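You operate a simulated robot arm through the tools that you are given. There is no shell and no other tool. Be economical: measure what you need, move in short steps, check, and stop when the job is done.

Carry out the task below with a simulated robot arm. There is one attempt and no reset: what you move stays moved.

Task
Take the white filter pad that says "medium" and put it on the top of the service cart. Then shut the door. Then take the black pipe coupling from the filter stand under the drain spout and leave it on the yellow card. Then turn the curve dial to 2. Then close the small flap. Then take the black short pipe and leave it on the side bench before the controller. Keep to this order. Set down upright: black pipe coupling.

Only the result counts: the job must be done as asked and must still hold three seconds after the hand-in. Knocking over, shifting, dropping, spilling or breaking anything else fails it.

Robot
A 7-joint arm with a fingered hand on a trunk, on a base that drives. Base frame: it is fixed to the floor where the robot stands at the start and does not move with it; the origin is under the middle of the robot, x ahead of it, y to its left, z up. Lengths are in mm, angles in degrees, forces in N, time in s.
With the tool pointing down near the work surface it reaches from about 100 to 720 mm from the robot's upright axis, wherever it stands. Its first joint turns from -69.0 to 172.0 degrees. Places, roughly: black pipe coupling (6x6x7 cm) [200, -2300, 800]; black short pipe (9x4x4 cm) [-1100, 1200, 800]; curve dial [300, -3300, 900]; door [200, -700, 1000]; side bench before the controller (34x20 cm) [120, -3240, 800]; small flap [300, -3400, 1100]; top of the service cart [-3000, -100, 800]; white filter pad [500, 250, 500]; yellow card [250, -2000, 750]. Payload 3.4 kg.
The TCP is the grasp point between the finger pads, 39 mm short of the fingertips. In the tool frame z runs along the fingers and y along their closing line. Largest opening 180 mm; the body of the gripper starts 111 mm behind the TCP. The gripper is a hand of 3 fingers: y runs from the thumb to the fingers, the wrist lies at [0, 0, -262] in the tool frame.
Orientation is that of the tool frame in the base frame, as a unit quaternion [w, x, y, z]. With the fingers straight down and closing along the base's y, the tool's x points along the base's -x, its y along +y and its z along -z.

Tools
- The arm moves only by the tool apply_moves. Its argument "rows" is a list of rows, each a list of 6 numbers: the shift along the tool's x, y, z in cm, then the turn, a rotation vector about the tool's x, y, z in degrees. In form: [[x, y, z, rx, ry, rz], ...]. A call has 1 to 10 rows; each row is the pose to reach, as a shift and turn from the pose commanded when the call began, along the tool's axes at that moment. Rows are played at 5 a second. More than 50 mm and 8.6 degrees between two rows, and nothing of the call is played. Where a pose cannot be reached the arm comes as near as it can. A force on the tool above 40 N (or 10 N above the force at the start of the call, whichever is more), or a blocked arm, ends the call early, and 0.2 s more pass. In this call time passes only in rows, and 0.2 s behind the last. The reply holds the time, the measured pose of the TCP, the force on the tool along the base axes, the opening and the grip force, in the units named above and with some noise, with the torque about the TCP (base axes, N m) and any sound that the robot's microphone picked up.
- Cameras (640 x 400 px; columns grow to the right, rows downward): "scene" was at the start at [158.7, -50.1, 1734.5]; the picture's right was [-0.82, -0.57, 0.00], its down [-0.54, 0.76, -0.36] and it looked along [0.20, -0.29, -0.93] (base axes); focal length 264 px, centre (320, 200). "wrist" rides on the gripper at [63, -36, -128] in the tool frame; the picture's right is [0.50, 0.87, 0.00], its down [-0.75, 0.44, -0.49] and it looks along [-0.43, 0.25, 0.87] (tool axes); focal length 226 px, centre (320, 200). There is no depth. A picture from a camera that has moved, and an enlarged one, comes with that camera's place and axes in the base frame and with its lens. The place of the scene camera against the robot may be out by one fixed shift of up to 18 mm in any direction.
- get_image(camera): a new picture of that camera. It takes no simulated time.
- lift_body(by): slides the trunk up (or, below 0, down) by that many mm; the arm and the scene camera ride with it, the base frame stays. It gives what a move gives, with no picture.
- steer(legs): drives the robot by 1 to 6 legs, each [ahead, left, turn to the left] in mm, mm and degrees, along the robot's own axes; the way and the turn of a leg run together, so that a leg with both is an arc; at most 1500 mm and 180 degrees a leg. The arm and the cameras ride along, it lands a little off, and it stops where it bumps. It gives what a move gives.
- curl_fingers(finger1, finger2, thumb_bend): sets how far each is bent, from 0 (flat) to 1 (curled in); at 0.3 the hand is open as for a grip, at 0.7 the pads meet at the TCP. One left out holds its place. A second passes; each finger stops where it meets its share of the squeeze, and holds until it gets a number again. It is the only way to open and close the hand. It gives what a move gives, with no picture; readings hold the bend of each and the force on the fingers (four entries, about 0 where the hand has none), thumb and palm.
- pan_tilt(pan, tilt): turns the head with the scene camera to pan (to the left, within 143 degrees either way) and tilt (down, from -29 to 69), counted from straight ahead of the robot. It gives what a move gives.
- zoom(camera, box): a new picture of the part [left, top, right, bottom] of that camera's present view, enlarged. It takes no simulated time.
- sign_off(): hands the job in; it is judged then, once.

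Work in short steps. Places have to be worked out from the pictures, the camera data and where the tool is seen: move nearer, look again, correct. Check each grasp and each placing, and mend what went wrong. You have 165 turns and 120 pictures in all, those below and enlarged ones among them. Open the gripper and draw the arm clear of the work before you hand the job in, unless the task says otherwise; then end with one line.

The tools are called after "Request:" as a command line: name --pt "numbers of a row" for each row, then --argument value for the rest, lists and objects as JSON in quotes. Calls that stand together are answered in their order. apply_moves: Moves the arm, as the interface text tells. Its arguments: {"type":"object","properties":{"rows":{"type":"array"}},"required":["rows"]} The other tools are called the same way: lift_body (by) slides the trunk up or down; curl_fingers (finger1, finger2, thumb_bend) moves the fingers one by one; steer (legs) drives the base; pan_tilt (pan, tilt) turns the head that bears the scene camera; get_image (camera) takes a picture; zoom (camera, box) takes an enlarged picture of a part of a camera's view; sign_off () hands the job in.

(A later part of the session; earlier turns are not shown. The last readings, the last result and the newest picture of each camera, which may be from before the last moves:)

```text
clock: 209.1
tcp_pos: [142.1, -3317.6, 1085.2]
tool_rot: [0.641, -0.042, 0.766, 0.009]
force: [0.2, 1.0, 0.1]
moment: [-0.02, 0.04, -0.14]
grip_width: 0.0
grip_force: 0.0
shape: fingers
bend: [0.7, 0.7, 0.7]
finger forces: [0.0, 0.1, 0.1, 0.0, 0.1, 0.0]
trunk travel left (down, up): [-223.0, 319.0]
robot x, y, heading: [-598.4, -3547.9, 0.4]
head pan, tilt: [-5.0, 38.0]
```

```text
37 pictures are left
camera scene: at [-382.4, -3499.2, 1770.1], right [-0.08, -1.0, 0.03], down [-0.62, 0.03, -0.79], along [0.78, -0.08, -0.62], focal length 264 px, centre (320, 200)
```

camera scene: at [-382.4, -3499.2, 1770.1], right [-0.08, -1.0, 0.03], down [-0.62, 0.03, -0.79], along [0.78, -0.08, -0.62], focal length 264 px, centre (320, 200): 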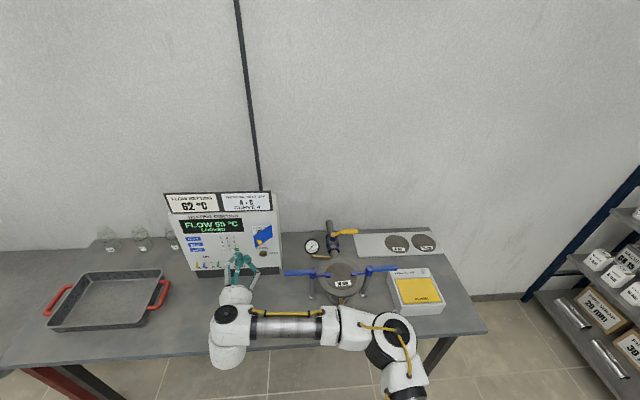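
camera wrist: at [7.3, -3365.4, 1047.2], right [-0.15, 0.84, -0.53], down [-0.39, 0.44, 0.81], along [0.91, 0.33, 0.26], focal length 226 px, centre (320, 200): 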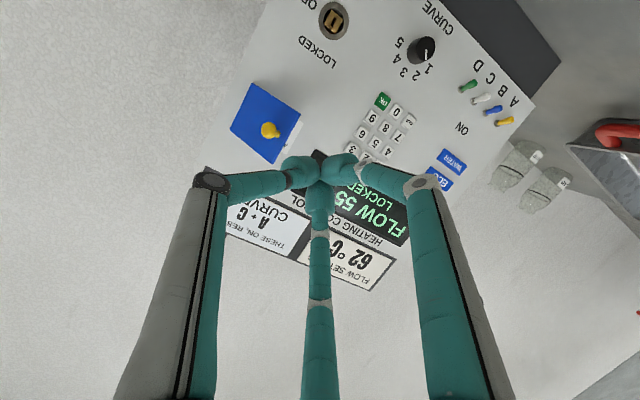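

The flap's knob is at about (255, -3365, 1078). I move another 45 mm right and verify the pose.

Request:
steer --legs '[[0, -45, 0]]'

Request:
apply_moves --pt "0 0 0.1 0 0 0" --pt "0 0 0.2 0 0 0"

Request:
get_image --camera "wrist"

```text
clock: 210.0
tcp_pos: [136.3, -3359.0, 1089.9]
tool_rot: [0.643, -0.041, 0.765, 0.012]
force: [-0.2, 1.0, -1.1]
moment: [-0.03, -0.02, -0.09]
grip_width: 0.1
grip_force: 0.0
shape: fingers
bend: [0.7, 0.7, 0.7]
finger forces: [0.0, 0.0, 0.0, 0.0, 0.1, 0.0]
trunk travel left (down, up): [-223.0, 319.0]
robot x, y, heading: [-602.0, -3585.5, 0.4]
head pan, tilt: [-5.0, 38.0]
```

```text
clock: 210.6
tcp_pos: [134.0, -3366.9, 1095.2]
tool_rot: [0.645, -0.038, 0.763, 0.019]
force: [0.1, 0.9, 0.9]
moment: [-0.01, -0.03, -0.07]
grip_width: 0.2
grip_force: 0.1
shape: fingers
bend: [0.7, 0.7, 0.7]
finger forces: [0.1, 0.0, 0.0, 0.0, 0.0, 0.0]
trunk travel left (down, up): [-223.0, 319.0]
robot x, y, heading: [-600.8, -3579.4, 0.4]
head pan, tilt: [-5.0, 38.0]
```

```text
36 pictures are left
camera wrist: at [-1.2, -3414.9, 1055.0], right [-0.15, 0.85, -0.51], down [-0.39, 0.42, 0.82], along [0.91, 0.33, 0.27], focal length 226 px, centre (320, 200)
```

wrist: 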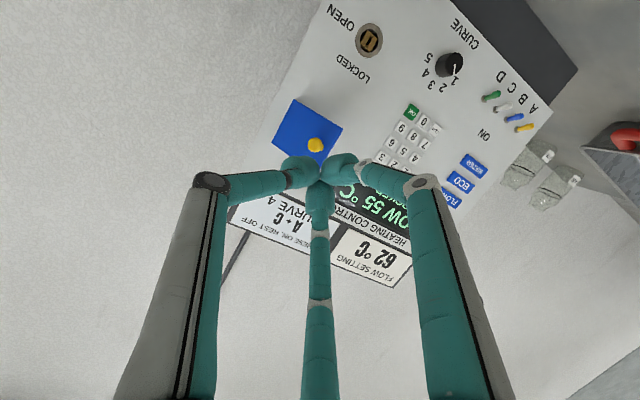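

The fist is in front of the flap's knob. I drive 55 mm closer and then push with force-guarded arm steps.

Request:
steer --legs '[[55, 0, 0]]'

Request:
apply_moves --pt "-0.2 0 0.9 0 0 0" --pt "-0.4 0 1.9 0 0 0" --pt "-0.6 0 2.9 0 0 0" --pt "-0.8 0 3.9 0 0 0" --pt "-1.0 0 4.9 0 0 0"

Request:
get_image --camera "wrist"

```text
clock: 211.6
tcp_pos: [189.7, -3362.2, 1092.7]
tool_rot: [0.644, -0.038, 0.764, 0.016]
force: [0.2, 0.4, 1.3]
moment: [0.01, -0.04, -0.01]
grip_width: 0.0
grip_force: 0.0
shape: fingers
bend: [0.7, 0.7, 0.7]
finger forces: [0.0, 0.0, 0.0, 0.1, 0.0, 0.1]
trunk travel left (down, up): [-223.0, 319.0]
robot x, y, heading: [-545.5, -3576.8, 0.5]
head pan, tilt: [-5.0, 38.0]
```

```text
clock: 212.8
tcp_pos: [236.2, -3386.8, 1101.7]
tool_rot: [0.646, -0.031, 0.762, 0.024]
force: [0.5, -0.4, -0.1]
moment: [0.02, 0.02, 0.08]
grip_width: 0.0
grip_force: 0.1
shape: fingers
bend: [0.7, 0.7, 0.7]
finger forces: [0.1, 0.0, 0.1, 0.1, 0.1, 0.1]
trunk travel left (down, up): [-223.0, 319.0]
robot x, y, heading: [-549.4, -3584.9, 0.2]
head pan, tilt: [-5.0, 38.0]
```

```text
35 pictures are left
camera wrist: at [102.2, -3432.6, 1061.3], right [-0.15, 0.86, -0.5], down [-0.39, 0.41, 0.82], along [0.91, 0.32, 0.28], focal length 226 px, centre (320, 200)
```

wrist: 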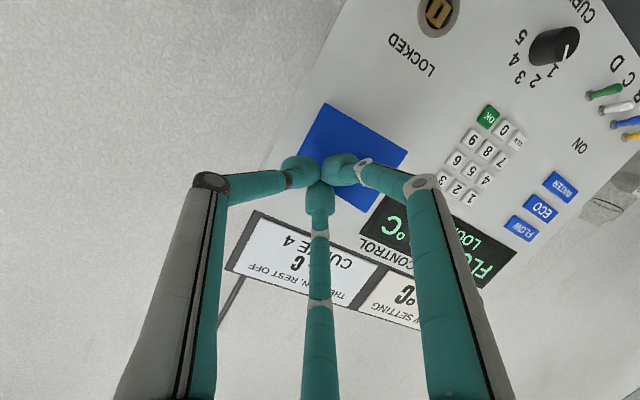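

The flap now looks nearly flush. To make sure, I back 20 mm, shift 40 mm towards its free side, and press it with guarded steps.

Request:
apply_moves --pt "0.2 0 -1.2 0 0 0" --pt "0.4 0 -2.5 0 0 0" --pt "0.6 2 -2.5 0 0 0" --pt "0.8 4 -2.5 0 0 0"

Request:
get_image --camera "wrist"

```text
clock: 213.8
tcp_pos: [205.0, -3330.0, 1096.4]
tool_rot: [0.646, -0.035, 0.762, 0.02]
force: [0.0, 0.4, 0.3]
moment: [-0.02, 0.0, -0.02]
grip_width: 0.0
grip_force: 0.0
shape: fingers
bend: [0.7, 0.7, 0.7]
finger forces: [0.0, 0.0, 0.0, 0.0, 0.1, 0.0]
trunk travel left (down, up): [-223.0, 319.0]
robot x, y, heading: [-544.3, -3580.1, 0.5]
head pan, tilt: [-5.0, 38.0]
```

```text
34 pictures are left
camera wrist: at [71.6, -3376.8, 1056.1], right [-0.15, 0.85, -0.51], down [-0.4, 0.42, 0.82], along [0.91, 0.32, 0.27], focal length 226 px, centre (320, 200)
```

wrist: 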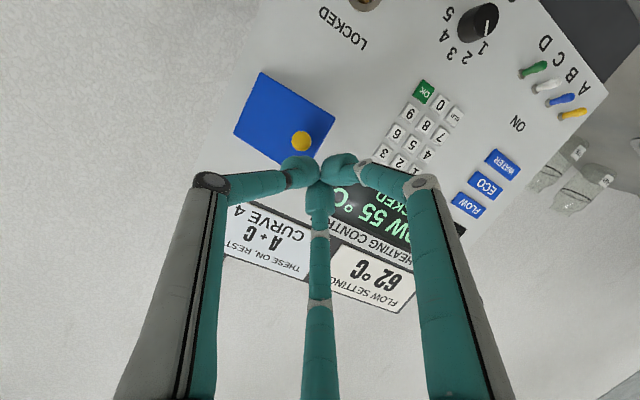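

I enlarge the flap to judge how far it is closed.

Request:
zoom --camera "wrist" --box '[210, 50, 370, 190]'

```text
2.86 times, centred on (290, 120) of wrist
camera zoom: at [71.6, -3376.8, 1056.1], right [-0.15, 0.85, -0.51], down [-0.4, 0.42, 0.82], along [0.91, 0.32, 0.27], focal length 646 px, centre (406, 429)
```

zoom: 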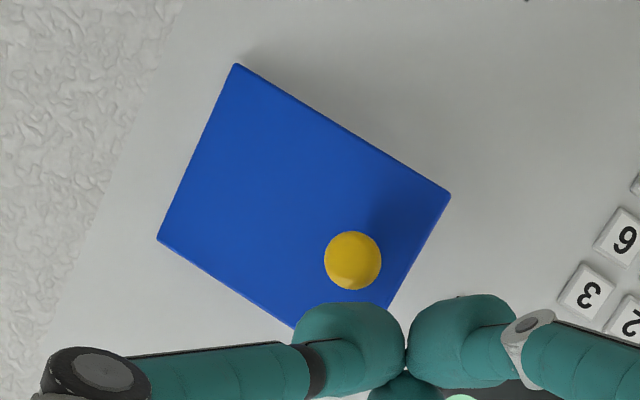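

It may still be ajar. I push straight at the knob side: 10 mm right, 8 mm lower, then forward in guarded steps.

Request:
apply_moves --pt "0.8 -1 0 0 0 0" --pt "0.6 -1 1 0 0 0" --pt "0.4 -1 2 0 0 0" --pt "0.2 -1 3 0 0 0" --pt "0.1 -1 3.5 0 0 0" --pt "0 -1 4 0 0 0" --pt "-0.1 -1 4.5 0 0 0" --pt "-0.2 -1 5 0 0 0" --pt "-0.3 -1 5.5 0 0 0"

Request:
get_image --camera "wrist"

```text
clock: 215.8
tcp_pos: [251.7, -3337.5, 1091.2]
tool_rot: [0.644, -0.038, 0.764, 0.027]
force: [-23.8, -1.5, -0.1]
moment: [-0.01, 0.26, -0.12]
grip_width: 0.3
grip_force: 14.9
shape: fingers
bend: [0.74, 0.7, 0.69]
finger forces: [25.9, 0.0, 0.1, 0.0, 4.8, 0.0]
trunk travel left (down, up): [-223.0, 319.0]
robot x, y, heading: [-548.2, -3580.6, 0.3]
head pan, tilt: [-5.0, 38.0]
stopped in row 9: the force on the tool passed its limit at 40 N (the readings are from after the stop); the commanded pose is now the measured one
```

```text
32 pictures are left
camera wrist: at [117.4, -3386.2, 1050.4], right [-0.17, 0.85, -0.5], down [-0.4, 0.4, 0.82], along [0.9, 0.33, 0.27], focal length 226 px, centre (320, 200)
```

wrist: 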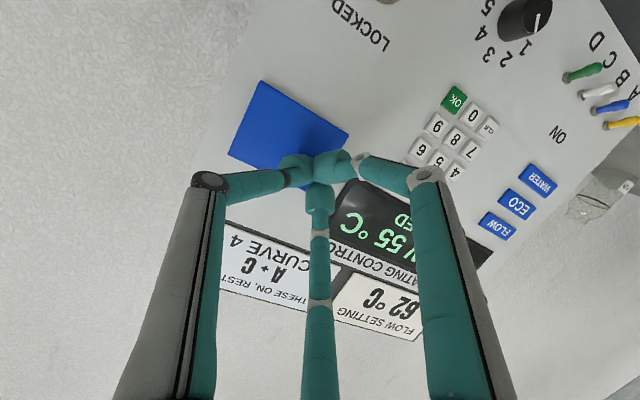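

The push met solid resistance of 40 N at the face. I back off and inspect flap and dial from the scene camera.

Request:
steer --legs '[[-330, 0, 0]]'

Request:
pan_tilt --pan 12 --tilt 35

Request:
get_image --camera "scene"

```text
clock: 218.0
tcp_pos: [-71.5, -3341.4, 1089.5]
tool_rot: [0.644, -0.036, 0.764, 0.025]
force: [-0.3, -0.8, -0.5]
moment: [-0.02, 0.04, 0.01]
grip_width: 0.0
grip_force: 0.1
shape: fingers
bend: [0.7, 0.7, 0.7]
finger forces: [0.1, 0.1, 0.0, 0.0, 0.0, 0.0]
trunk travel left (down, up): [-223.0, 319.0]
robot x, y, heading: [-877.3, -3584.4, 0.5]
head pan, tilt: [-5.0, 38.0]
```

```text
clock: 218.8
tcp_pos: [-74.9, -3341.8, 1091.4]
tool_rot: [0.646, -0.037, 0.762, 0.025]
force: [-0.3, -0.4, -0.2]
moment: [-0.01, -0.02, -0.03]
grip_width: 0.0
grip_force: 0.0
shape: fingers
bend: [0.7, 0.7, 0.7]
finger forces: [0.0, 0.1, 0.1, 0.0, 0.1, 0.0]
trunk travel left (down, up): [-223.0, 319.0]
robot x, y, heading: [-877.6, -3581.3, 0.4]
head pan, tilt: [12.0, 35.0]
```

```text
31 pictures are left
camera scene: at [-657.8, -3561.9, 1775.8], right [0.22, -0.98, 0.0], down [-0.56, -0.12, -0.82], along [0.8, 0.18, -0.58], focal length 264 px, centre (320, 200)
```

scene: 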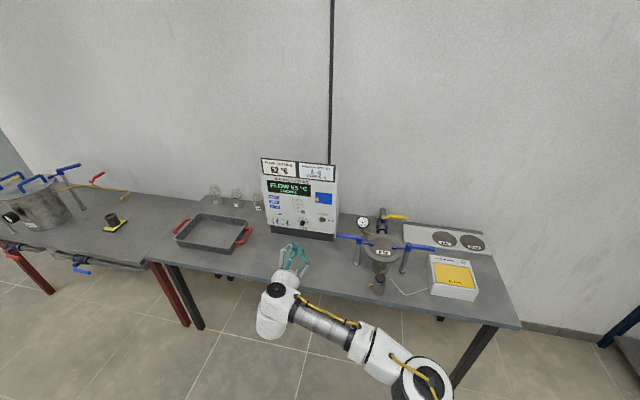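

Request:
zoom --camera "scene" --box '[255, 150, 345, 245]'

Request:
zoom --camera "scene" --box '[290, 205, 320, 235]'

```text
4.21 times, centred on (300, 198) of scene
camera zoom: at [-657.8, -3561.9, 1775.8], right [0.22, -0.98, 0.0], down [-0.56, -0.12, -0.82], along [0.8, 0.18, -0.58], focal length 1110 px, centre (404, 210)
```

zoom: 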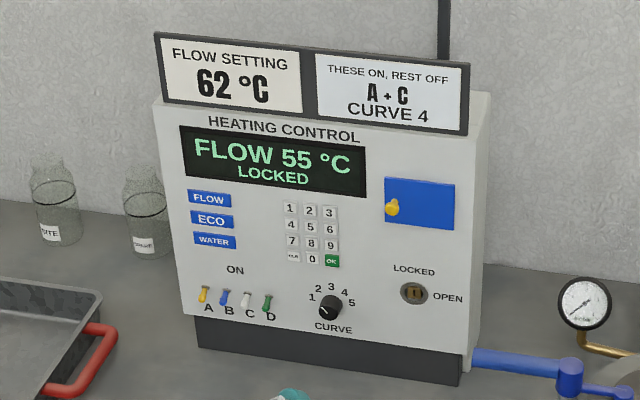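

```text
13.33 times, centred on (305, 220) of scene
camera zoom: at [-657.8, -3561.9, 1775.8], right [0.22, -0.98, 0.0], down [-0.56, -0.12, -0.82], along [0.8, 0.18, -0.58], focal length 3514 px, centre (520, -67)
```

zoom: 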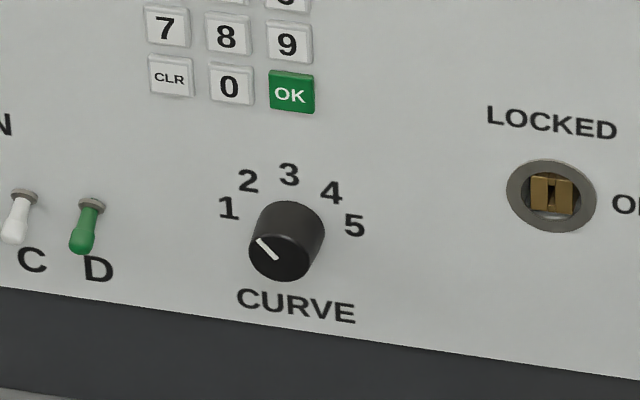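

The flap is flush and the dial reads 2, with the display unchanged. Last item: the black short pipe on the small table at about (-1100, 1200). I turn and drive north along the aisle.

Request:
steer --legs '[[0, 0, 89.6], [1400, -220, 0], [1100, 0, 0]]'

```text
clock: 234.8
tcp_pos: [-885.9, -287.6, 1092.0]
tool_rot: [-0.44, 0.564, -0.514, -0.474]
force: [-0.1, 0.6, -0.2]
moment: [0.04, -0.02, -0.02]
grip_width: 0.1
grip_force: 0.0
shape: fingers
bend: [0.7, 0.7, 0.7]
finger forces: [0.1, 0.0, 0.0, 0.0, 0.1, 0.1]
trunk travel left (down, up): [-223.0, 319.0]
robot x, y, heading: [-648.0, -1087.9, 90.4]
head pan, tilt: [12.0, 35.0]
```

On course. I go on to about (-800, 200) and look at the small table.

Request:
steer --legs '[[1250, 150, 0]]'

Request:
pan_tilt --pan 12 --tilt 42

Request:
get_image --camera "scene"

```text
clock: 241.2
tcp_pos: [-1036.8, 972.4, 1093.7]
tool_rot: [-0.443, 0.561, -0.515, -0.473]
force: [-0.3, 0.1, 0.5]
moment: [-0.03, -0.02, 0.01]
grip_width: 0.0
grip_force: 0.0
shape: fingers
bend: [0.7, 0.7, 0.7]
finger forces: [0.1, 0.0, 0.1, 0.0, 0.1, 0.0]
trunk travel left (down, up): [-223.0, 319.0]
robot x, y, heading: [-802.4, 172.8, 90.0]
head pan, tilt: [12.0, 35.0]
```

```text
clock: 241.9
tcp_pos: [-1035.8, 969.3, 1098.8]
tool_rot: [-0.443, 0.561, -0.514, -0.474]
force: [0.4, 0.3, 0.3]
moment: [-0.04, -0.03, 0.02]
grip_width: 0.0
grip_force: 0.0
shape: fingers
bend: [0.7, 0.7, 0.7]
finger forces: [0.0, 0.1, 0.1, 0.0, 0.1, 0.0]
trunk travel left (down, up): [-223.0, 319.0]
robot x, y, heading: [-802.2, 179.2, 89.9]
head pan, tilt: [12.0, 42.0]
```

```text
28 pictures are left
camera scene: at [-805.4, 375.8, 1765.5], right [0.98, 0.21, 0.0], down [0.14, -0.66, -0.74], along [-0.15, 0.72, -0.67], focal length 264 px, centre (320, 200)
```

scene: 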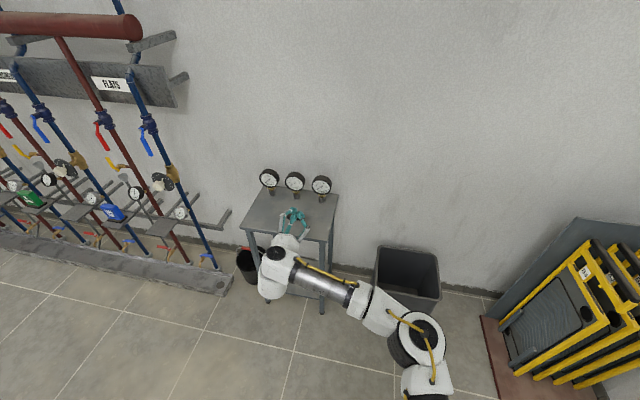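

The hand hides the pipe. I back off 150 mm and turn the tool to point down while drawing it in.

Request:
steer --legs '[[-150, 0, 0]]'

Request:
apply_moves --pt "0 0 -1.5 0 8 0" --pt "0 0 -3 0 16 0" --pt "0 0 -4.5 0 24 0" --pt "0 0 -6 0 32 0" --pt "0 0 -7.5 0 40 0" --pt "0 0 -9 0 48 0" --pt "0 0 -10.5 0 56 0" --pt "0 0 -12 0 64 0" --pt "0 0 -13.5 0 72 0" --pt "0 0 -15 0 79 0"

Request:
curl_fingers --finger1 0.4 --finger2 0.4 --thumb_bend 0.4

Request:
get_image --camera "wrist"

Request:
zoom --camera "scene" --box '[230, 130, 380, 240]'

```text
clock: 243.3
tcp_pos: [-1036.7, 819.3, 1098.8]
tool_rot: [-0.443, 0.561, -0.513, -0.475]
force: [0.6, -0.5, 1.0]
moment: [-0.01, 0.01, -0.04]
grip_width: 0.1
grip_force: 0.1
shape: fingers
bend: [0.7, 0.7, 0.7]
finger forces: [0.0, 0.0, 0.0, 0.0, 0.0, 0.0]
trunk travel left (down, up): [-223.0, 319.0]
robot x, y, heading: [-805.4, 25.6, 90.1]
head pan, tilt: [12.0, 42.0]
```

```text
clock: 245.5
tcp_pos: [-968.3, 692.9, 1125.4]
tool_rot: [-0.015, 0.736, -0.677, -0.01]
force: [-0.1, 0.4, -1.0]
moment: [-0.04, -0.02, -0.01]
grip_width: 0.2
grip_force: 0.2
shape: fingers
bend: [0.7, 0.7, 0.7]
finger forces: [0.1, 0.0, 0.0, 0.0, 0.1, 0.0]
out of reach, approached as far as the arm can: row 9, 10
trunk travel left (down, up): [-223.0, 319.0]
robot x, y, heading: [-802.1, 25.8, 90.2]
head pan, tilt: [12.0, 42.0]
```

```text
clock: 246.5
tcp_pos: [-966.0, 692.0, 1129.7]
tool_rot: [-0.015, 0.735, -0.678, -0.011]
force: [-0.3, -0.4, -0.1]
moment: [-0.02, 0.02, 0.0]
grip_width: 112.2
grip_force: 0.0
shape: fingers
bend: [0.4, 0.4, 0.4]
finger forces: [0.0, 0.0, 0.0, 0.0, 0.0, 0.0]
trunk travel left (down, up): [-223.0, 319.0]
robot x, y, heading: [-799.9, 27.6, 90.1]
head pan, tilt: [12.0, 42.0]
```

```text
27 pictures are left
camera wrist: at [-927.1, 627.0, 1254.3], right [-0.82, -0.57, -0.03], down [-0.5, 0.7, 0.52], along [-0.28, 0.44, -0.85], focal length 226 px, centre (320, 200)
```

wrist: 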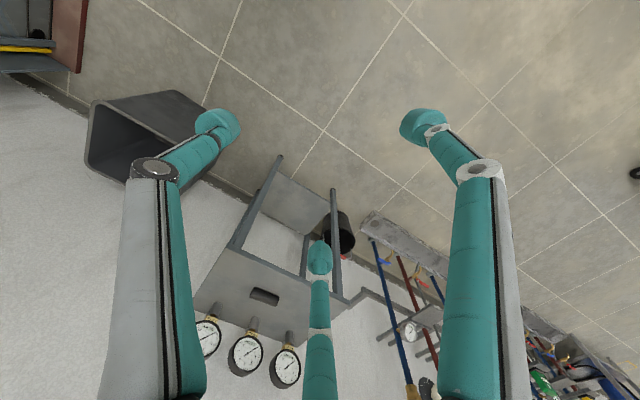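

```text
3.64 times, centred on (305, 185) of scene
camera zoom: at [-803.8, 228.2, 1765.4], right [0.98, 0.21, 0.0], down [0.14, -0.66, -0.74], along [-0.16, 0.72, -0.67], focal length 958 px, centre (374, 254)
```

zoom: 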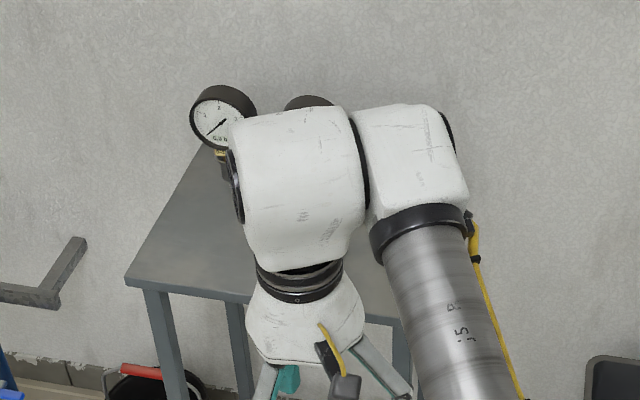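

The pipe lies along x on the table, parallel to its front edge. To grip across it I need the hand rolled 90°; I test a -90° roll here in free air.

Request:
apply_moves --pt "0 0 0 0 0 -8.5" --pt "0 0 0 0 0 -17" --pt "0 0 0 0 0 -25.5" --pt "0 0 0 0 0 -34" --pt "0 0 0 0 0 -42.5" --pt "0 0 0 0 0 -51" --pt "0 0 0 0 0 -59.5" --pt "0 0 0 0 0 -68" --pt "0 0 0 0 0 -76.5" --pt "0 0 0 0 0 -85"

Request:
get_image --camera "wrist"

```text
clock: 248.7
tcp_pos: [-967.2, 690.1, 1129.7]
tool_rot: [-0.018, 1.0, -0.003, 0.003]
force: [1.5, 0.8, -0.8]
moment: [0.01, 0.02, -0.01]
grip_width: 112.0
grip_force: 0.0
shape: fingers
bend: [0.4, 0.4, 0.4]
finger forces: [0.0, 0.1, 0.0, 0.1, 0.0, 0.1]
trunk travel left (down, up): [-223.0, 319.0]
robot x, y, heading: [-803.4, 26.5, 90.1]
head pan, tilt: [12.0, 42.0]
```

```text
25 pictures are left
camera wrist: at [-907.1, 721.4, 1258.8], right [0.5, -0.87, -0.03], down [-0.76, -0.45, 0.47], along [-0.42, -0.21, -0.88], focal length 226 px, centre (320, 200)
```

wrist: 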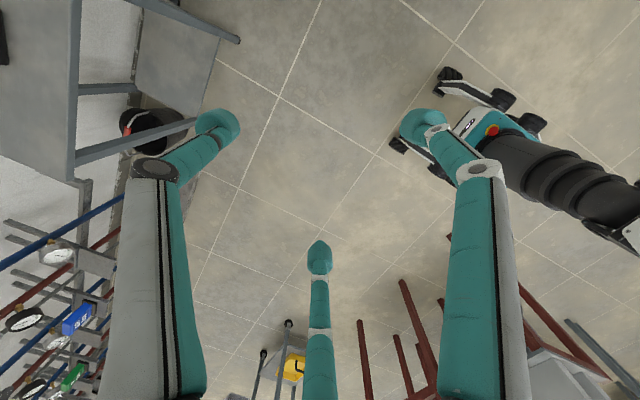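

The -85° roll works: thumb on the wall side, fingers on the near side, right for a pipe along x. I drive 380 mm ahead and 170 mm left to be above and short of the pipe, and look.

Request:
steer --legs '[[380, 170, 0]]'

Request:
get_image --camera "wrist"

```text
clock: 251.2
tcp_pos: [-1139.6, 1058.4, 1128.4]
tool_rot: [-0.018, 1.0, -0.002, 0.002]
force: [0.1, 0.0, -0.6]
moment: [-0.01, 0.0, 0.01]
grip_width: 112.4
grip_force: 0.1
shape: fingers
bend: [0.4, 0.4, 0.4]
finger forces: [0.0, 0.0, 0.0, 0.0, 0.0, 0.0]
trunk travel left (down, up): [-223.0, 319.0]
robot x, y, heading: [-973.1, 394.7, 90.2]
head pan, tilt: [12.0, 42.0]
```

```text
24 pictures are left
camera wrist: at [-1077.4, 1090.2, 1258.5], right [0.5, -0.87, -0.03], down [-0.76, -0.45, 0.47], along [-0.42, -0.21, -0.88], focal length 226 px, centre (320, 200)
```

wrist: 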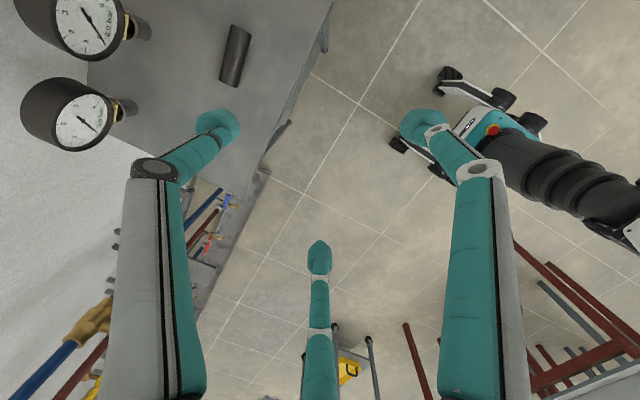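

The pipe's centre is at about (-1126, 1243), axis z about 818, yawed about 14°. Gauges stand behind at y about 1340, so I lean the hand back 15° and yaw it to match, and pre-close the fingers.

Request:
apply_moves --pt "0 0 0 7 0 -4" --pt "0 0 0 12 0 -8" --pt "0 0 0 15 0 -12"

Request:
curl_fingers --finger1 0.47 --finger2 0.47 --thumb_bend 0.47

```text
clock: 252.0
tcp_pos: [-1139.9, 1055.0, 1130.5]
tool_rot: [-0.15, 0.983, 0.102, 0.006]
force: [0.1, 0.4, 0.2]
moment: [0.01, -0.05, 0.0]
grip_width: 112.2
grip_force: 0.0
shape: fingers
bend: [0.4, 0.4, 0.4]
finger forces: [0.0, 0.0, 0.0, 0.0, 0.1, 0.0]
trunk travel left (down, up): [-223.0, 319.0]
robot x, y, heading: [-972.3, 397.8, 90.3]
head pan, tilt: [12.0, 42.0]
```

```text
clock: 253.0
tcp_pos: [-1138.0, 1055.6, 1131.1]
tool_rot: [-0.15, 0.983, 0.102, 0.005]
force: [-0.2, 0.0, -0.2]
moment: [0.01, -0.01, 0.02]
grip_width: 85.6
grip_force: 0.0
shape: fingers
bend: [0.47, 0.47, 0.47]
finger forces: [0.1, 0.0, 0.0, 0.1, 0.0, 0.0]
trunk travel left (down, up): [-223.0, 319.0]
robot x, y, heading: [-971.1, 393.4, 90.5]
head pan, tilt: [12.0, 42.0]
```

Good orientation. I drive 177 mm ahead above the pipe and check alignment from above.

Request:
steer --legs '[[177, -10, 0]]'

Request:
lift_body --by -150

Request:
get_image --camera "wrist"

```text
clock: 254.5
tcp_pos: [-1130.9, 1228.9, 1130.3]
tool_rot: [-0.149, 0.983, 0.102, 0.005]
force: [0.1, 0.7, -0.4]
moment: [-0.02, 0.01, -0.01]
grip_width: 85.4
grip_force: 0.1
shape: fingers
bend: [0.47, 0.47, 0.47]
finger forces: [0.1, 0.0, 0.0, 0.1, 0.1, 0.1]
trunk travel left (down, up): [-223.0, 319.0]
robot x, y, heading: [-958.5, 573.2, 90.3]
head pan, tilt: [12.0, 42.0]
```

```text
clock: 256.2
tcp_pos: [-1130.7, 1223.2, 985.3]
tool_rot: [-0.153, 0.983, 0.104, 0.006]
force: [0.1, 0.0, 0.3]
moment: [0.02, 0.02, -0.01]
grip_width: 85.2
grip_force: 0.0
shape: fingers
bend: [0.47, 0.47, 0.47]
finger forces: [0.0, 0.1, 0.0, 0.1, 0.0, 0.0]
trunk travel left (down, up): [-73.0, 469.0]
robot x, y, heading: [-961.1, 571.0, 90.2]
head pan, tilt: [12.0, 42.0]
```

```text
23 pictures are left
camera wrist: at [-1075.0, 1231.7, 1120.9], right [0.67, -0.71, -0.24], down [-0.64, -0.71, 0.31], along [-0.39, -0.05, -0.92], focal length 226 px, centre (320, 200)
```

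wrist: 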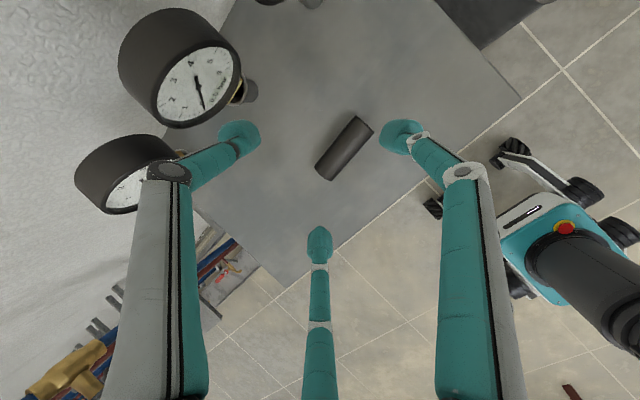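

The pipe is confirmed at (-1126, 1243), yaw 12°. I fine-shift 11 mm ahead and 5 mm right, lower 70 mm with the trunk, then view.

Request:
steer --legs '[[11, -5, 0]]'

Request:
lift_body --by -70

Request:
get_image --camera "wrist"

```text
clock: 257.0
tcp_pos: [-1127.3, 1235.3, 982.6]
tool_rot: [-0.151, 0.983, 0.103, 0.006]
force: [-0.4, 0.8, -0.1]
moment: [-0.05, -0.04, 0.0]
grip_width: 85.2
grip_force: 0.2
shape: fingers
bend: [0.47, 0.47, 0.47]
finger forces: [0.0, 0.0, 0.0, 0.0, 0.0, 0.0]
trunk travel left (down, up): [-73.0, 469.0]
robot x, y, heading: [-956.1, 578.1, 90.1]
head pan, tilt: [12.0, 42.0]
```

```text
clock: 258.1
tcp_pos: [-1128.3, 1229.3, 918.9]
tool_rot: [-0.156, 0.982, 0.103, 0.008]
force: [0.3, -0.5, 0.0]
moment: [0.0, 0.0, 0.02]
grip_width: 85.1
grip_force: 0.1
shape: fingers
bend: [0.47, 0.47, 0.47]
finger forces: [0.1, 0.1, 0.0, 0.0, 0.0, 0.1]
trunk travel left (down, up): [-3.0, 539.0]
robot x, y, heading: [-957.8, 578.5, 90.4]
head pan, tilt: [12.0, 42.0]
```

```text
22 pictures are left
camera wrist: at [-1073.9, 1236.4, 1054.1], right [0.67, -0.7, -0.24], down [-0.64, -0.71, 0.3], along [-0.38, -0.05, -0.92], focal length 226 px, centre (320, 200)
```

wrist: 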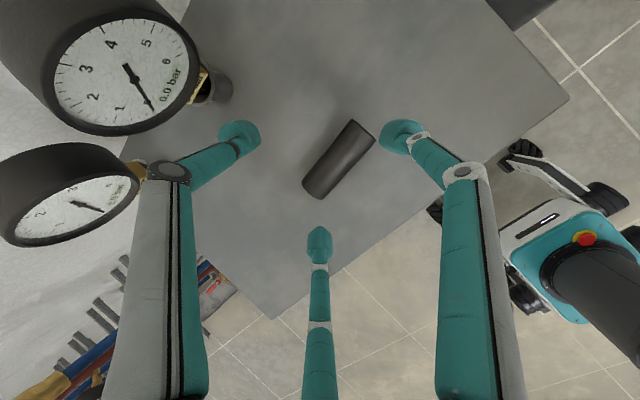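

Alignment holds. I lower 72 mm more with the arm, force-guarded.

Request:
apply_moves --pt "0 0.5 1.7 0 0 0" --pt "0 1.0 3.4 0 0 0" --pt "0 1.5 5.1 0 0 0" --pt "0 1.8 6.0 0 0 0" --pt "0 2.07 6.9 0 0 0"

Request:
get_image --camera "wrist"

```text
clock: 259.3
tcp_pos: [-1124.0, 1227.9, 853.4]
tool_rot: [-0.158, 0.982, 0.104, 0.003]
force: [2.0, -8.8, 39.5]
moment: [-1.3, 1.51, 0.42]
grip_width: 85.4
grip_force: 20.0
shape: fingers
bend: [0.47, 0.55, 0.47]
finger forces: [1.7, 37.7, 0.0, 0.0, 0.0, 0.1]
trunk travel left (down, up): [-3.0, 539.0]
robot x, y, heading: [-958.1, 579.8, 90.5]
head pan, tilt: [12.0, 42.0]
```

```text
21 pictures are left
camera wrist: at [-1068.5, 1234.7, 987.5], right [0.67, -0.7, -0.25], down [-0.64, -0.71, 0.3], along [-0.39, -0.04, -0.92], focal length 226 px, centre (320, 200)
```

wrist: 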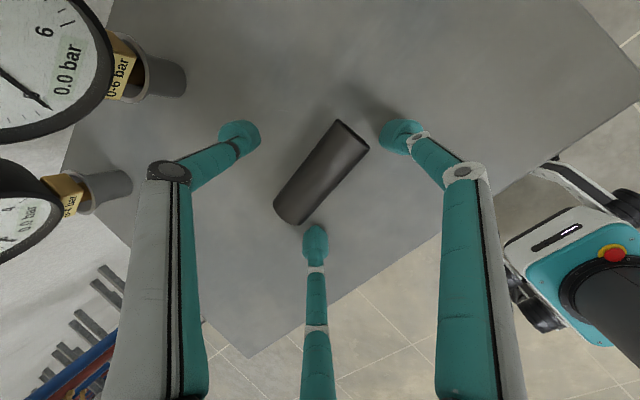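

Finger 2 presses on the table. I raise 9 mm and close the hand.

Request:
apply_moves --pt "0 -0.27 -0.85 0 0 0"

Request:
curl_fingers --finger1 0.8 --finger2 0.8 --thumb_bend 0.8

Request:
get_image --camera "wrist"

```text
clock: 259.7
tcp_pos: [-1127.5, 1230.0, 854.9]
tool_rot: [-0.154, 0.983, 0.104, 0.007]
force: [0.9, -7.2, 25.0]
moment: [-0.99, 1.04, 0.27]
grip_width: 85.0
grip_force: 12.3
shape: fingers
bend: [0.47, 0.54, 0.47]
finger forces: [0.1, 25.5, 0.0, 0.1, 0.1, 0.1]
trunk travel left (down, up): [-3.0, 539.0]
robot x, y, heading: [-957.0, 578.0, 90.2]
head pan, tilt: [12.0, 42.0]
```

```text
clock: 260.7
tcp_pos: [-1125.9, 1231.9, 852.8]
tool_rot: [-0.154, 0.983, 0.103, 0.007]
force: [-0.9, 0.4, -3.5]
moment: [-0.02, -0.02, 0.0]
grip_width: 39.9
grip_force: 19.3
shape: fingers
bend: [0.58, 0.69, 0.65]
finger forces: [11.4, 12.1, 0.1, 0.0, 15.1, 0.0]
trunk travel left (down, up): [-3.0, 539.0]
robot x, y, heading: [-960.5, 580.8, 90.3]
head pan, tilt: [12.0, 42.0]
```

```text
20 pictures are left
camera wrist: at [-1071.0, 1240.1, 988.2], right [0.67, -0.71, -0.24], down [-0.64, -0.71, 0.3], along [-0.38, -0.05, -0.92], focal length 226 px, centre (320, 200)
```

wrist: 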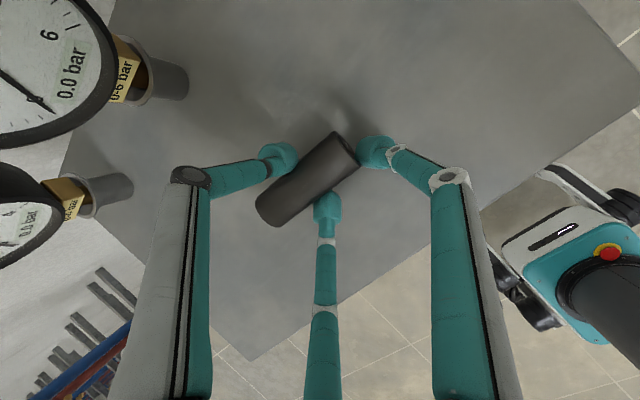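

The pipe is gripped and its weight shows on the wrist. I lift 170 mm.

Request:
lift_body --by 170

Request:
get_image --camera "wrist"

```text
clock: 262.6
tcp_pos: [-1126.1, 1233.0, 1021.7]
tool_rot: [-0.153, 0.983, 0.104, 0.007]
force: [-0.1, 0.4, -2.3]
moment: [-0.05, -0.04, -0.02]
grip_width: 39.8
grip_force: 18.9
shape: fingers
bend: [0.58, 0.69, 0.65]
finger forces: [11.2, 11.9, 0.0, 0.0, 15.0, 0.0]
trunk travel left (down, up): [-173.0, 369.0]
robot x, y, heading: [-956.8, 574.7, 90.1]
head pan, tilt: [12.0, 42.0]
```

```text
19 pictures are left
camera wrist: at [-1070.6, 1241.5, 1157.1], right [0.67, -0.71, -0.24], down [-0.64, -0.71, 0.31], along [-0.38, -0.05, -0.92], focal length 226 px, centre (320, 200)
```

wrist: 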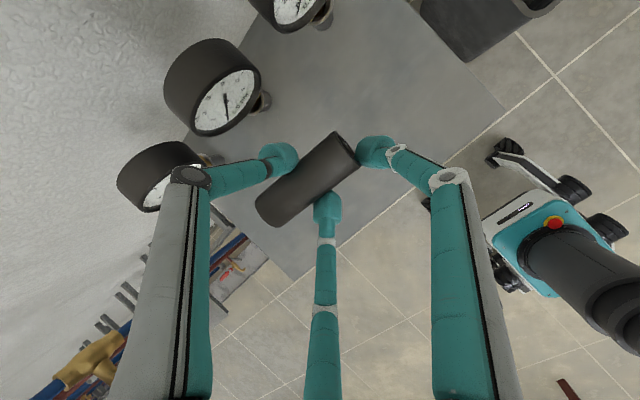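

Secure. I back up into the aisle and reverse south to the bench, then turn to face it.

Request:
steer --legs '[[-600, -230, 0], [-1500, 0, 0], [-1450, 0, 0]]'

```text
clock: 280.0
tcp_pos: [-864.8, -2324.7, 1023.6]
tool_rot: [-0.154, 0.982, 0.113, 0.006]
force: [0.2, 0.1, -2.5]
moment: [0.0, -0.06, -0.01]
grip_width: 39.6
grip_force: 18.5
shape: fingers
bend: [0.58, 0.69, 0.65]
finger forces: [10.9, 12.0, 0.0, 0.0, 14.8, 0.0]
trunk travel left (down, up): [-173.0, 369.0]
robot x, y, heading: [-682.5, -2972.4, 91.2]
head pan, tilt: [12.0, 42.0]
```

Pipe still held. I go on to about (-760, -3340) and turn right to heading 0.

Request:
steer --legs '[[-370, 85, 0], [0, 0, -91]]'

Request:
pan_tilt --pan -5 --tilt 45

Request:
get_image --camera "scene"

```text
clock: 286.3
tcp_pos: [-110.0, -3174.2, 1026.1]
tool_rot: [-0.104, 0.767, -0.623, 0.116]
force: [-0.3, 0.3, -1.9]
moment: [-0.03, 0.03, 0.01]
grip_width: 39.1
grip_force: 17.8
shape: fingers
bend: [0.59, 0.69, 0.66]
finger forces: [10.4, 11.5, 0.0, 0.0, 14.2, 0.1]
trunk travel left (down, up): [-173.0, 369.0]
robot x, y, heading: [-759.7, -3335.7, 0.1]
head pan, tilt: [12.0, 42.0]
```

```text
clock: 287.1
tcp_pos: [-114.7, -3172.2, 1027.5]
tool_rot: [-0.105, 0.767, -0.622, 0.117]
force: [-1.0, -0.9, -1.6]
moment: [-0.03, 0.05, 0.02]
grip_width: 39.1
grip_force: 17.9
shape: fingers
bend: [0.59, 0.69, 0.66]
finger forces: [10.4, 11.6, 0.0, 0.1, 14.5, 0.0]
trunk travel left (down, up): [-173.0, 369.0]
robot x, y, heading: [-762.9, -3342.2, 0.3]
head pan, tilt: [-5.0, 45.0]
```

```text
18 pictures are left
camera scene: at [-480.4, -3345.8, 1704.1], right [-0.08, -1.0, 0.0], down [-0.71, 0.06, -0.7], along [0.7, -0.06, -0.71], focal length 264 px, centre (320, 200)
```

scene: 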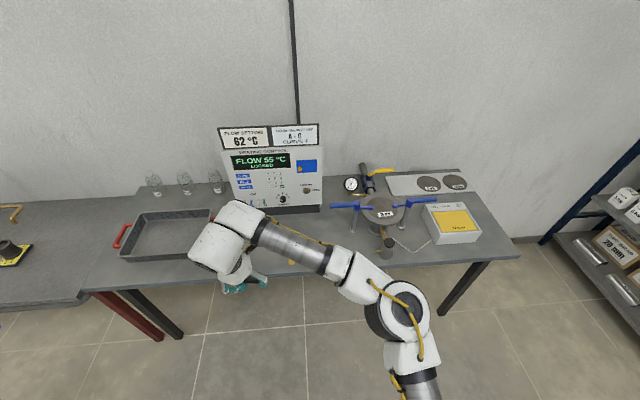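

The bench area in front of the controller is free except a small key at about (82, -3283). I'll place the pipe at about (150, -3165): drive ahead 255 mm, lower 110 mm, and look.

Request:
steer --legs '[[255, 7, 0]]'

Request:
lift_body --by -110

Request:
get_image --camera "wrist"

Request:
get_image --camera "scene"

```text
clock: 288.9
tcp_pos: [138.6, -3166.3, 1027.7]
tool_rot: [-0.104, 0.767, -0.623, 0.117]
force: [0.8, 0.2, -2.7]
moment: [-0.03, 0.08, -0.01]
grip_width: 39.0
grip_force: 18.5
shape: fingers
bend: [0.59, 0.69, 0.66]
finger forces: [10.2, 11.5, 0.0, 0.1, 14.4, 0.1]
trunk travel left (down, up): [-173.0, 369.0]
robot x, y, heading: [-508.7, -3332.4, 0.2]
head pan, tilt: [-5.0, 45.0]
```

```text
clock: 290.3
tcp_pos: [133.9, -3166.2, 923.8]
tool_rot: [-0.107, 0.766, -0.623, 0.119]
force: [-0.7, -0.4, -2.7]
moment: [0.01, 0.0, -0.02]
grip_width: 39.0
grip_force: 17.6
shape: fingers
bend: [0.59, 0.69, 0.66]
finger forces: [10.3, 11.5, 0.0, 0.0, 14.3, 0.1]
trunk travel left (down, up): [-63.0, 479.0]
robot x, y, heading: [-504.7, -3329.2, 0.0]
head pan, tilt: [-5.0, 45.0]
```

```text
17 pictures are left
camera wrist: at [137.3, -3221.3, 1058.5], right [-0.71, -0.66, -0.25], down [-0.71, 0.64, 0.29], along [-0.04, 0.38, -0.92], focal length 226 px, centre (320, 200)
```

wrist: 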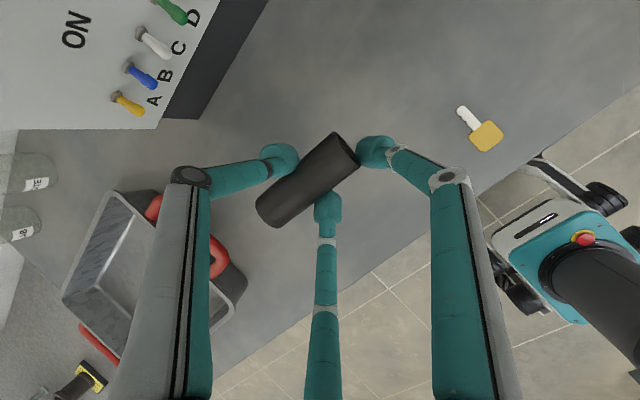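

```text
16 pictures are left
camera scene: at [-46.4, -3338.5, 1556.6], right [-0.09, -1.0, 0.0], down [-0.71, 0.06, -0.7], along [0.7, -0.06, -0.71], focal length 264 px, centre (320, 200)
```

scene: 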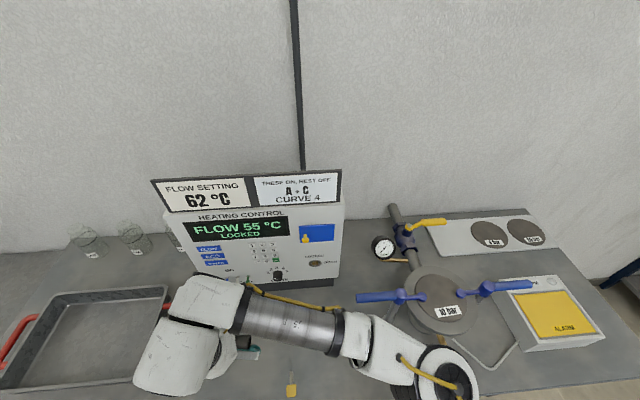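

All clear. For margin I shift 16 mm ahead and 18 mm right, staying away from key and switches, then lower towards the bench in guarded steps.

Request:
steer --legs '[[16, -18, 0]]'

Request:
lift_body --by -55

```text
clock: 291.1
tcp_pos: [150.0, -3171.2, 918.5]
tool_rot: [-0.103, 0.767, -0.621, 0.122]
force: [-0.3, 0.5, -2.2]
moment: [-0.08, 0.01, -0.01]
grip_width: 38.6
grip_force: 18.3
shape: fingers
bend: [0.59, 0.69, 0.66]
finger forces: [10.1, 11.6, 0.0, 0.0, 14.2, 0.0]
trunk travel left (down, up): [-63.0, 479.0]
robot x, y, heading: [-494.8, -3340.9, 0.4]
head pan, tilt: [-5.0, 45.0]
```

```text
clock: 292.1
tcp_pos: [143.2, -3168.7, 868.8]
tool_rot: [-0.106, 0.767, -0.62, 0.125]
force: [-0.7, 0.6, -2.8]
moment: [-0.04, 0.04, -0.04]
grip_width: 38.9
grip_force: 17.5
shape: fingers
bend: [0.59, 0.69, 0.66]
finger forces: [10.0, 11.7, 0.1, 0.0, 14.3, 0.1]
trunk travel left (down, up): [-8.0, 534.0]
robot x, y, heading: [-487.9, -3347.8, -0.2]
head pan, tilt: [-5.0, 45.0]
```

I lower in small arm steps of 4 mm, checking force.

Request:
apply_moves --pt "0 0.13 0.38 0 0 0" --pt "-0.05 0.25 0.76 0 0 0" --pt "-0.07 0.38 1.13 0 0 0"

Request:
get_image --camera "wrist"

```text
clock: 292.9
tcp_pos: [145.8, -3173.2, 856.2]
tool_rot: [-0.105, 0.767, -0.62, 0.123]
force: [-1.0, 1.4, -2.5]
moment: [-0.02, 0.07, -0.01]
grip_width: 38.4
grip_force: 17.6
shape: fingers
bend: [0.59, 0.69, 0.66]
finger forces: [10.0, 11.6, 0.0, 0.1, 14.3, 0.1]
trunk travel left (down, up): [-8.0, 534.0]
robot x, y, heading: [-488.3, -3346.4, -0.3]
head pan, tilt: [-5.0, 45.0]
```

```text
15 pictures are left
camera wrist: at [148.7, -3226.1, 991.3], right [-0.7, -0.67, -0.24], down [-0.71, 0.64, 0.28], along [-0.03, 0.37, -0.93], focal length 226 px, centre (320, 200)
```

wrist: 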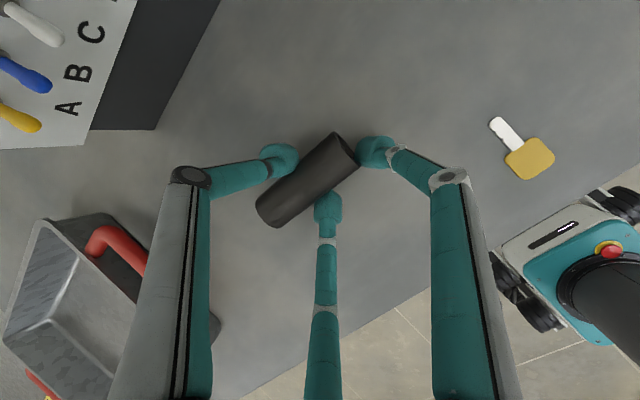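

Not touching yet; the key's parallax suggests the bench top is around z 765. I continue down 20 mm.

Request:
apply_moves --pt "-0.03 0.16 0.47 0 0 0" --pt "-0.06 0.32 0.95 0 0 0" --pt "-0.09 0.48 1.42 0 0 0" --pt "-0.12 0.64 1.89 0 0 0"

```text
clock: 294.0
tcp_pos: [141.3, -3174.4, 845.5]
tool_rot: [-0.112, 0.766, -0.621, 0.126]
force: [-3.0, -3.4, 23.5]
moment: [-0.75, -0.01, -0.2]
grip_width: 38.3
grip_force: 27.5
shape: fingers
bend: [0.63, 0.7, 0.66]
finger forces: [26.8, 10.9, 0.0, 0.0, 16.0, 0.0]
trunk travel left (down, up): [-8.0, 534.0]
robot x, y, heading: [-493.5, -3345.2, 0.1]
head pan, tilt: [-5.0, 45.0]
stopped in row 4: the force on the tool passed its limit at 42 N (the readings are from after the stop); the commanded pose is now the measured one
```

Contact: finger 1 rests on the bench. I ease up 3 mm and view before releasing.

Request:
apply_moves --pt "0.02 -0.1 -0.28 0 0 0"

Request:
get_image --camera "wrist"

```text
clock: 294.4
tcp_pos: [141.4, -3173.6, 846.1]
tool_rot: [-0.111, 0.765, -0.622, 0.126]
force: [-3.1, -4.6, 21.4]
moment: [-0.66, -0.01, -0.19]
grip_width: 38.3
grip_force: 26.1
shape: fingers
bend: [0.63, 0.7, 0.66]
finger forces: [25.1, 11.1, 0.0, 0.0, 15.8, 0.0]
trunk travel left (down, up): [-8.0, 534.0]
robot x, y, heading: [-493.4, -3346.0, 0.1]
head pan, tilt: [-5.0, 45.0]
```

```text
14 pictures are left
camera wrist: at [143.9, -3229.4, 981.4], right [-0.7, -0.67, -0.25], down [-0.71, 0.64, 0.28], along [-0.02, 0.38, -0.93], focal length 226 px, centre (320, 200)
```

wrist: 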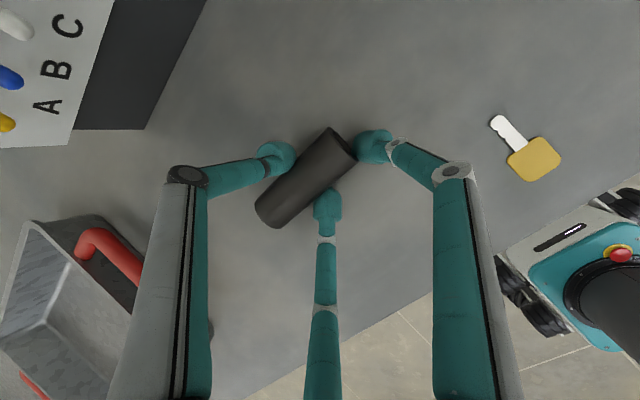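

Still 21 N of load. I ease up 6 mm more.

Request:
apply_moves --pt "0.02 -0.1 -0.28 0 0 0" --pt "0.04 -0.2 -0.57 0 0 0"

```text
clock: 295.0
tcp_pos: [144.0, -3172.8, 847.5]
tool_rot: [-0.109, 0.767, -0.62, 0.124]
force: [0.9, -1.2, 0.9]
moment: [-0.13, -0.02, 0.04]
grip_width: 38.3
grip_force: 18.9
shape: fingers
bend: [0.6, 0.7, 0.66]
finger forces: [11.4, 11.5, 0.1, 0.1, 14.1, 0.0]
trunk travel left (down, up): [-8.0, 534.0]
robot x, y, heading: [-487.3, -3346.9, -0.1]
head pan, tilt: [-5.0, 45.0]
```

The load is now about zero, so the pipe just rests on the bench. I open slowly in small equal steps.

Request:
curl_fingers --finger1 0.56 --finger2 0.65 --thumb_bend 0.61

Request:
get_image --camera "wrist"

```text
clock: 296.0
tcp_pos: [143.1, -3173.7, 849.1]
tool_rot: [-0.11, 0.766, -0.621, 0.125]
force: [0.7, -0.3, -1.3]
moment: [-0.03, 0.02, 0.03]
grip_width: 41.9
grip_force: 1.4
shape: fingers
bend: [0.56, 0.64, 0.6]
finger forces: [0.1, 1.7, 0.1, 0.0, 1.7, 0.0]
trunk travel left (down, up): [-8.0, 534.0]
robot x, y, heading: [-490.7, -3348.0, -0.0]
head pan, tilt: [-5.0, 45.0]
```

```text
13 pictures are left
camera wrist: at [145.6, -3228.3, 985.6], right [-0.7, -0.67, -0.25], down [-0.71, 0.64, 0.28], along [-0.03, 0.38, -0.93], focal length 226 px, centre (320, 200)
```

wrist: 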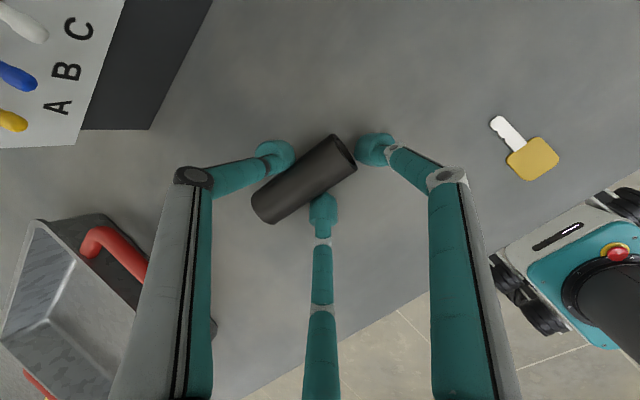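

Request:
curl_fingers --finger1 0.52 --finger2 0.61 --thumb_bend 0.57

Request:
curl_fingers --finger1 0.47 --finger2 0.52 --thumb_bend 0.5

Request:
get_image --camera "wrist"

```text
clock: 297.0
tcp_pos: [143.1, -3173.2, 851.2]
tool_rot: [-0.109, 0.766, -0.621, 0.125]
force: [0.0, 0.6, 3.0]
moment: [-0.16, 0.03, -0.05]
grip_width: 55.5
grip_force: 1.5
shape: fingers
bend: [0.53, 0.61, 0.56]
finger forces: [3.2, 0.0, 0.1, 0.0, 0.0, 0.0]
trunk travel left (down, up): [-8.0, 534.0]
robot x, y, heading: [-492.6, -3347.1, 0.1]
head pan, tilt: [-5.0, 45.0]
```

```text
clock: 298.0
tcp_pos: [142.5, -3173.5, 850.7]
tool_rot: [-0.111, 0.766, -0.621, 0.125]
force: [0.7, -1.5, 13.7]
moment: [-0.13, 0.06, -0.04]
grip_width: 76.2
grip_force: 7.1
shape: fingers
bend: [0.48, 0.57, 0.5]
finger forces: [4.7, 8.6, 0.0, 0.1, 0.0, 0.0]
trunk travel left (down, up): [-8.0, 534.0]
robot x, y, heading: [-492.1, -3347.3, 0.4]
head pan, tilt: [-5.0, 45.0]
```

```text
12 pictures are left
camera wrist: at [144.7, -3228.7, 987.0], right [-0.7, -0.67, -0.25], down [-0.71, 0.64, 0.28], along [-0.03, 0.38, -0.93], focal length 226 px, centre (320, 200)
```

wrist: 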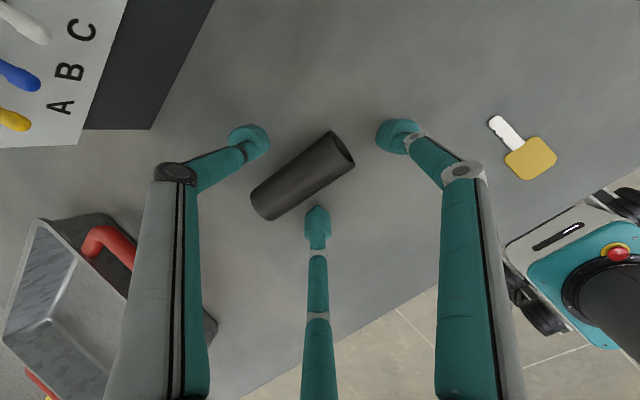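

The pipe lies free on the bench, with the fingers clear of it. I raise straight up.

Request:
lift_body --by 150

Request:
get_image --camera "wrist"

```text
clock: 299.7
tcp_pos: [143.9, -3173.5, 998.6]
tool_rot: [-0.109, 0.766, -0.621, 0.123]
force: [-0.4, -0.1, -0.1]
moment: [0.02, 0.01, 0.02]
grip_width: 78.4
grip_force: 0.1
shape: fingers
bend: [0.47, 0.52, 0.5]
finger forces: [0.0, 0.0, 0.0, 0.0, 0.1, 0.0]
trunk travel left (down, up): [-158.0, 384.0]
robot x, y, heading: [-491.5, -3340.9, -0.1]
head pan, tilt: [-5.0, 45.0]
```

```text
11 pictures are left
camera wrist: at [146.6, -3228.8, 1134.6], right [-0.7, -0.67, -0.25], down [-0.71, 0.64, 0.28], along [-0.03, 0.38, -0.93], focal length 226 px, centre (320, 200)
```

wrist: 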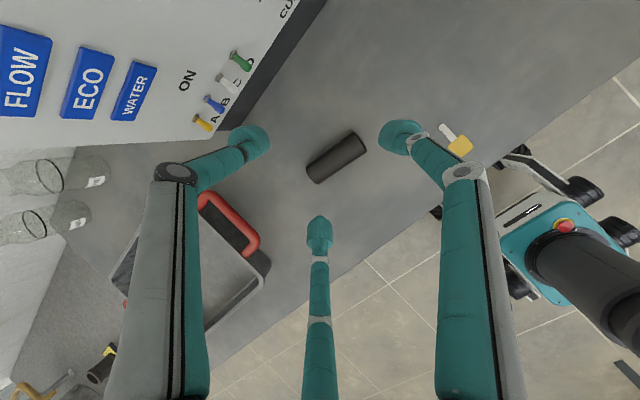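

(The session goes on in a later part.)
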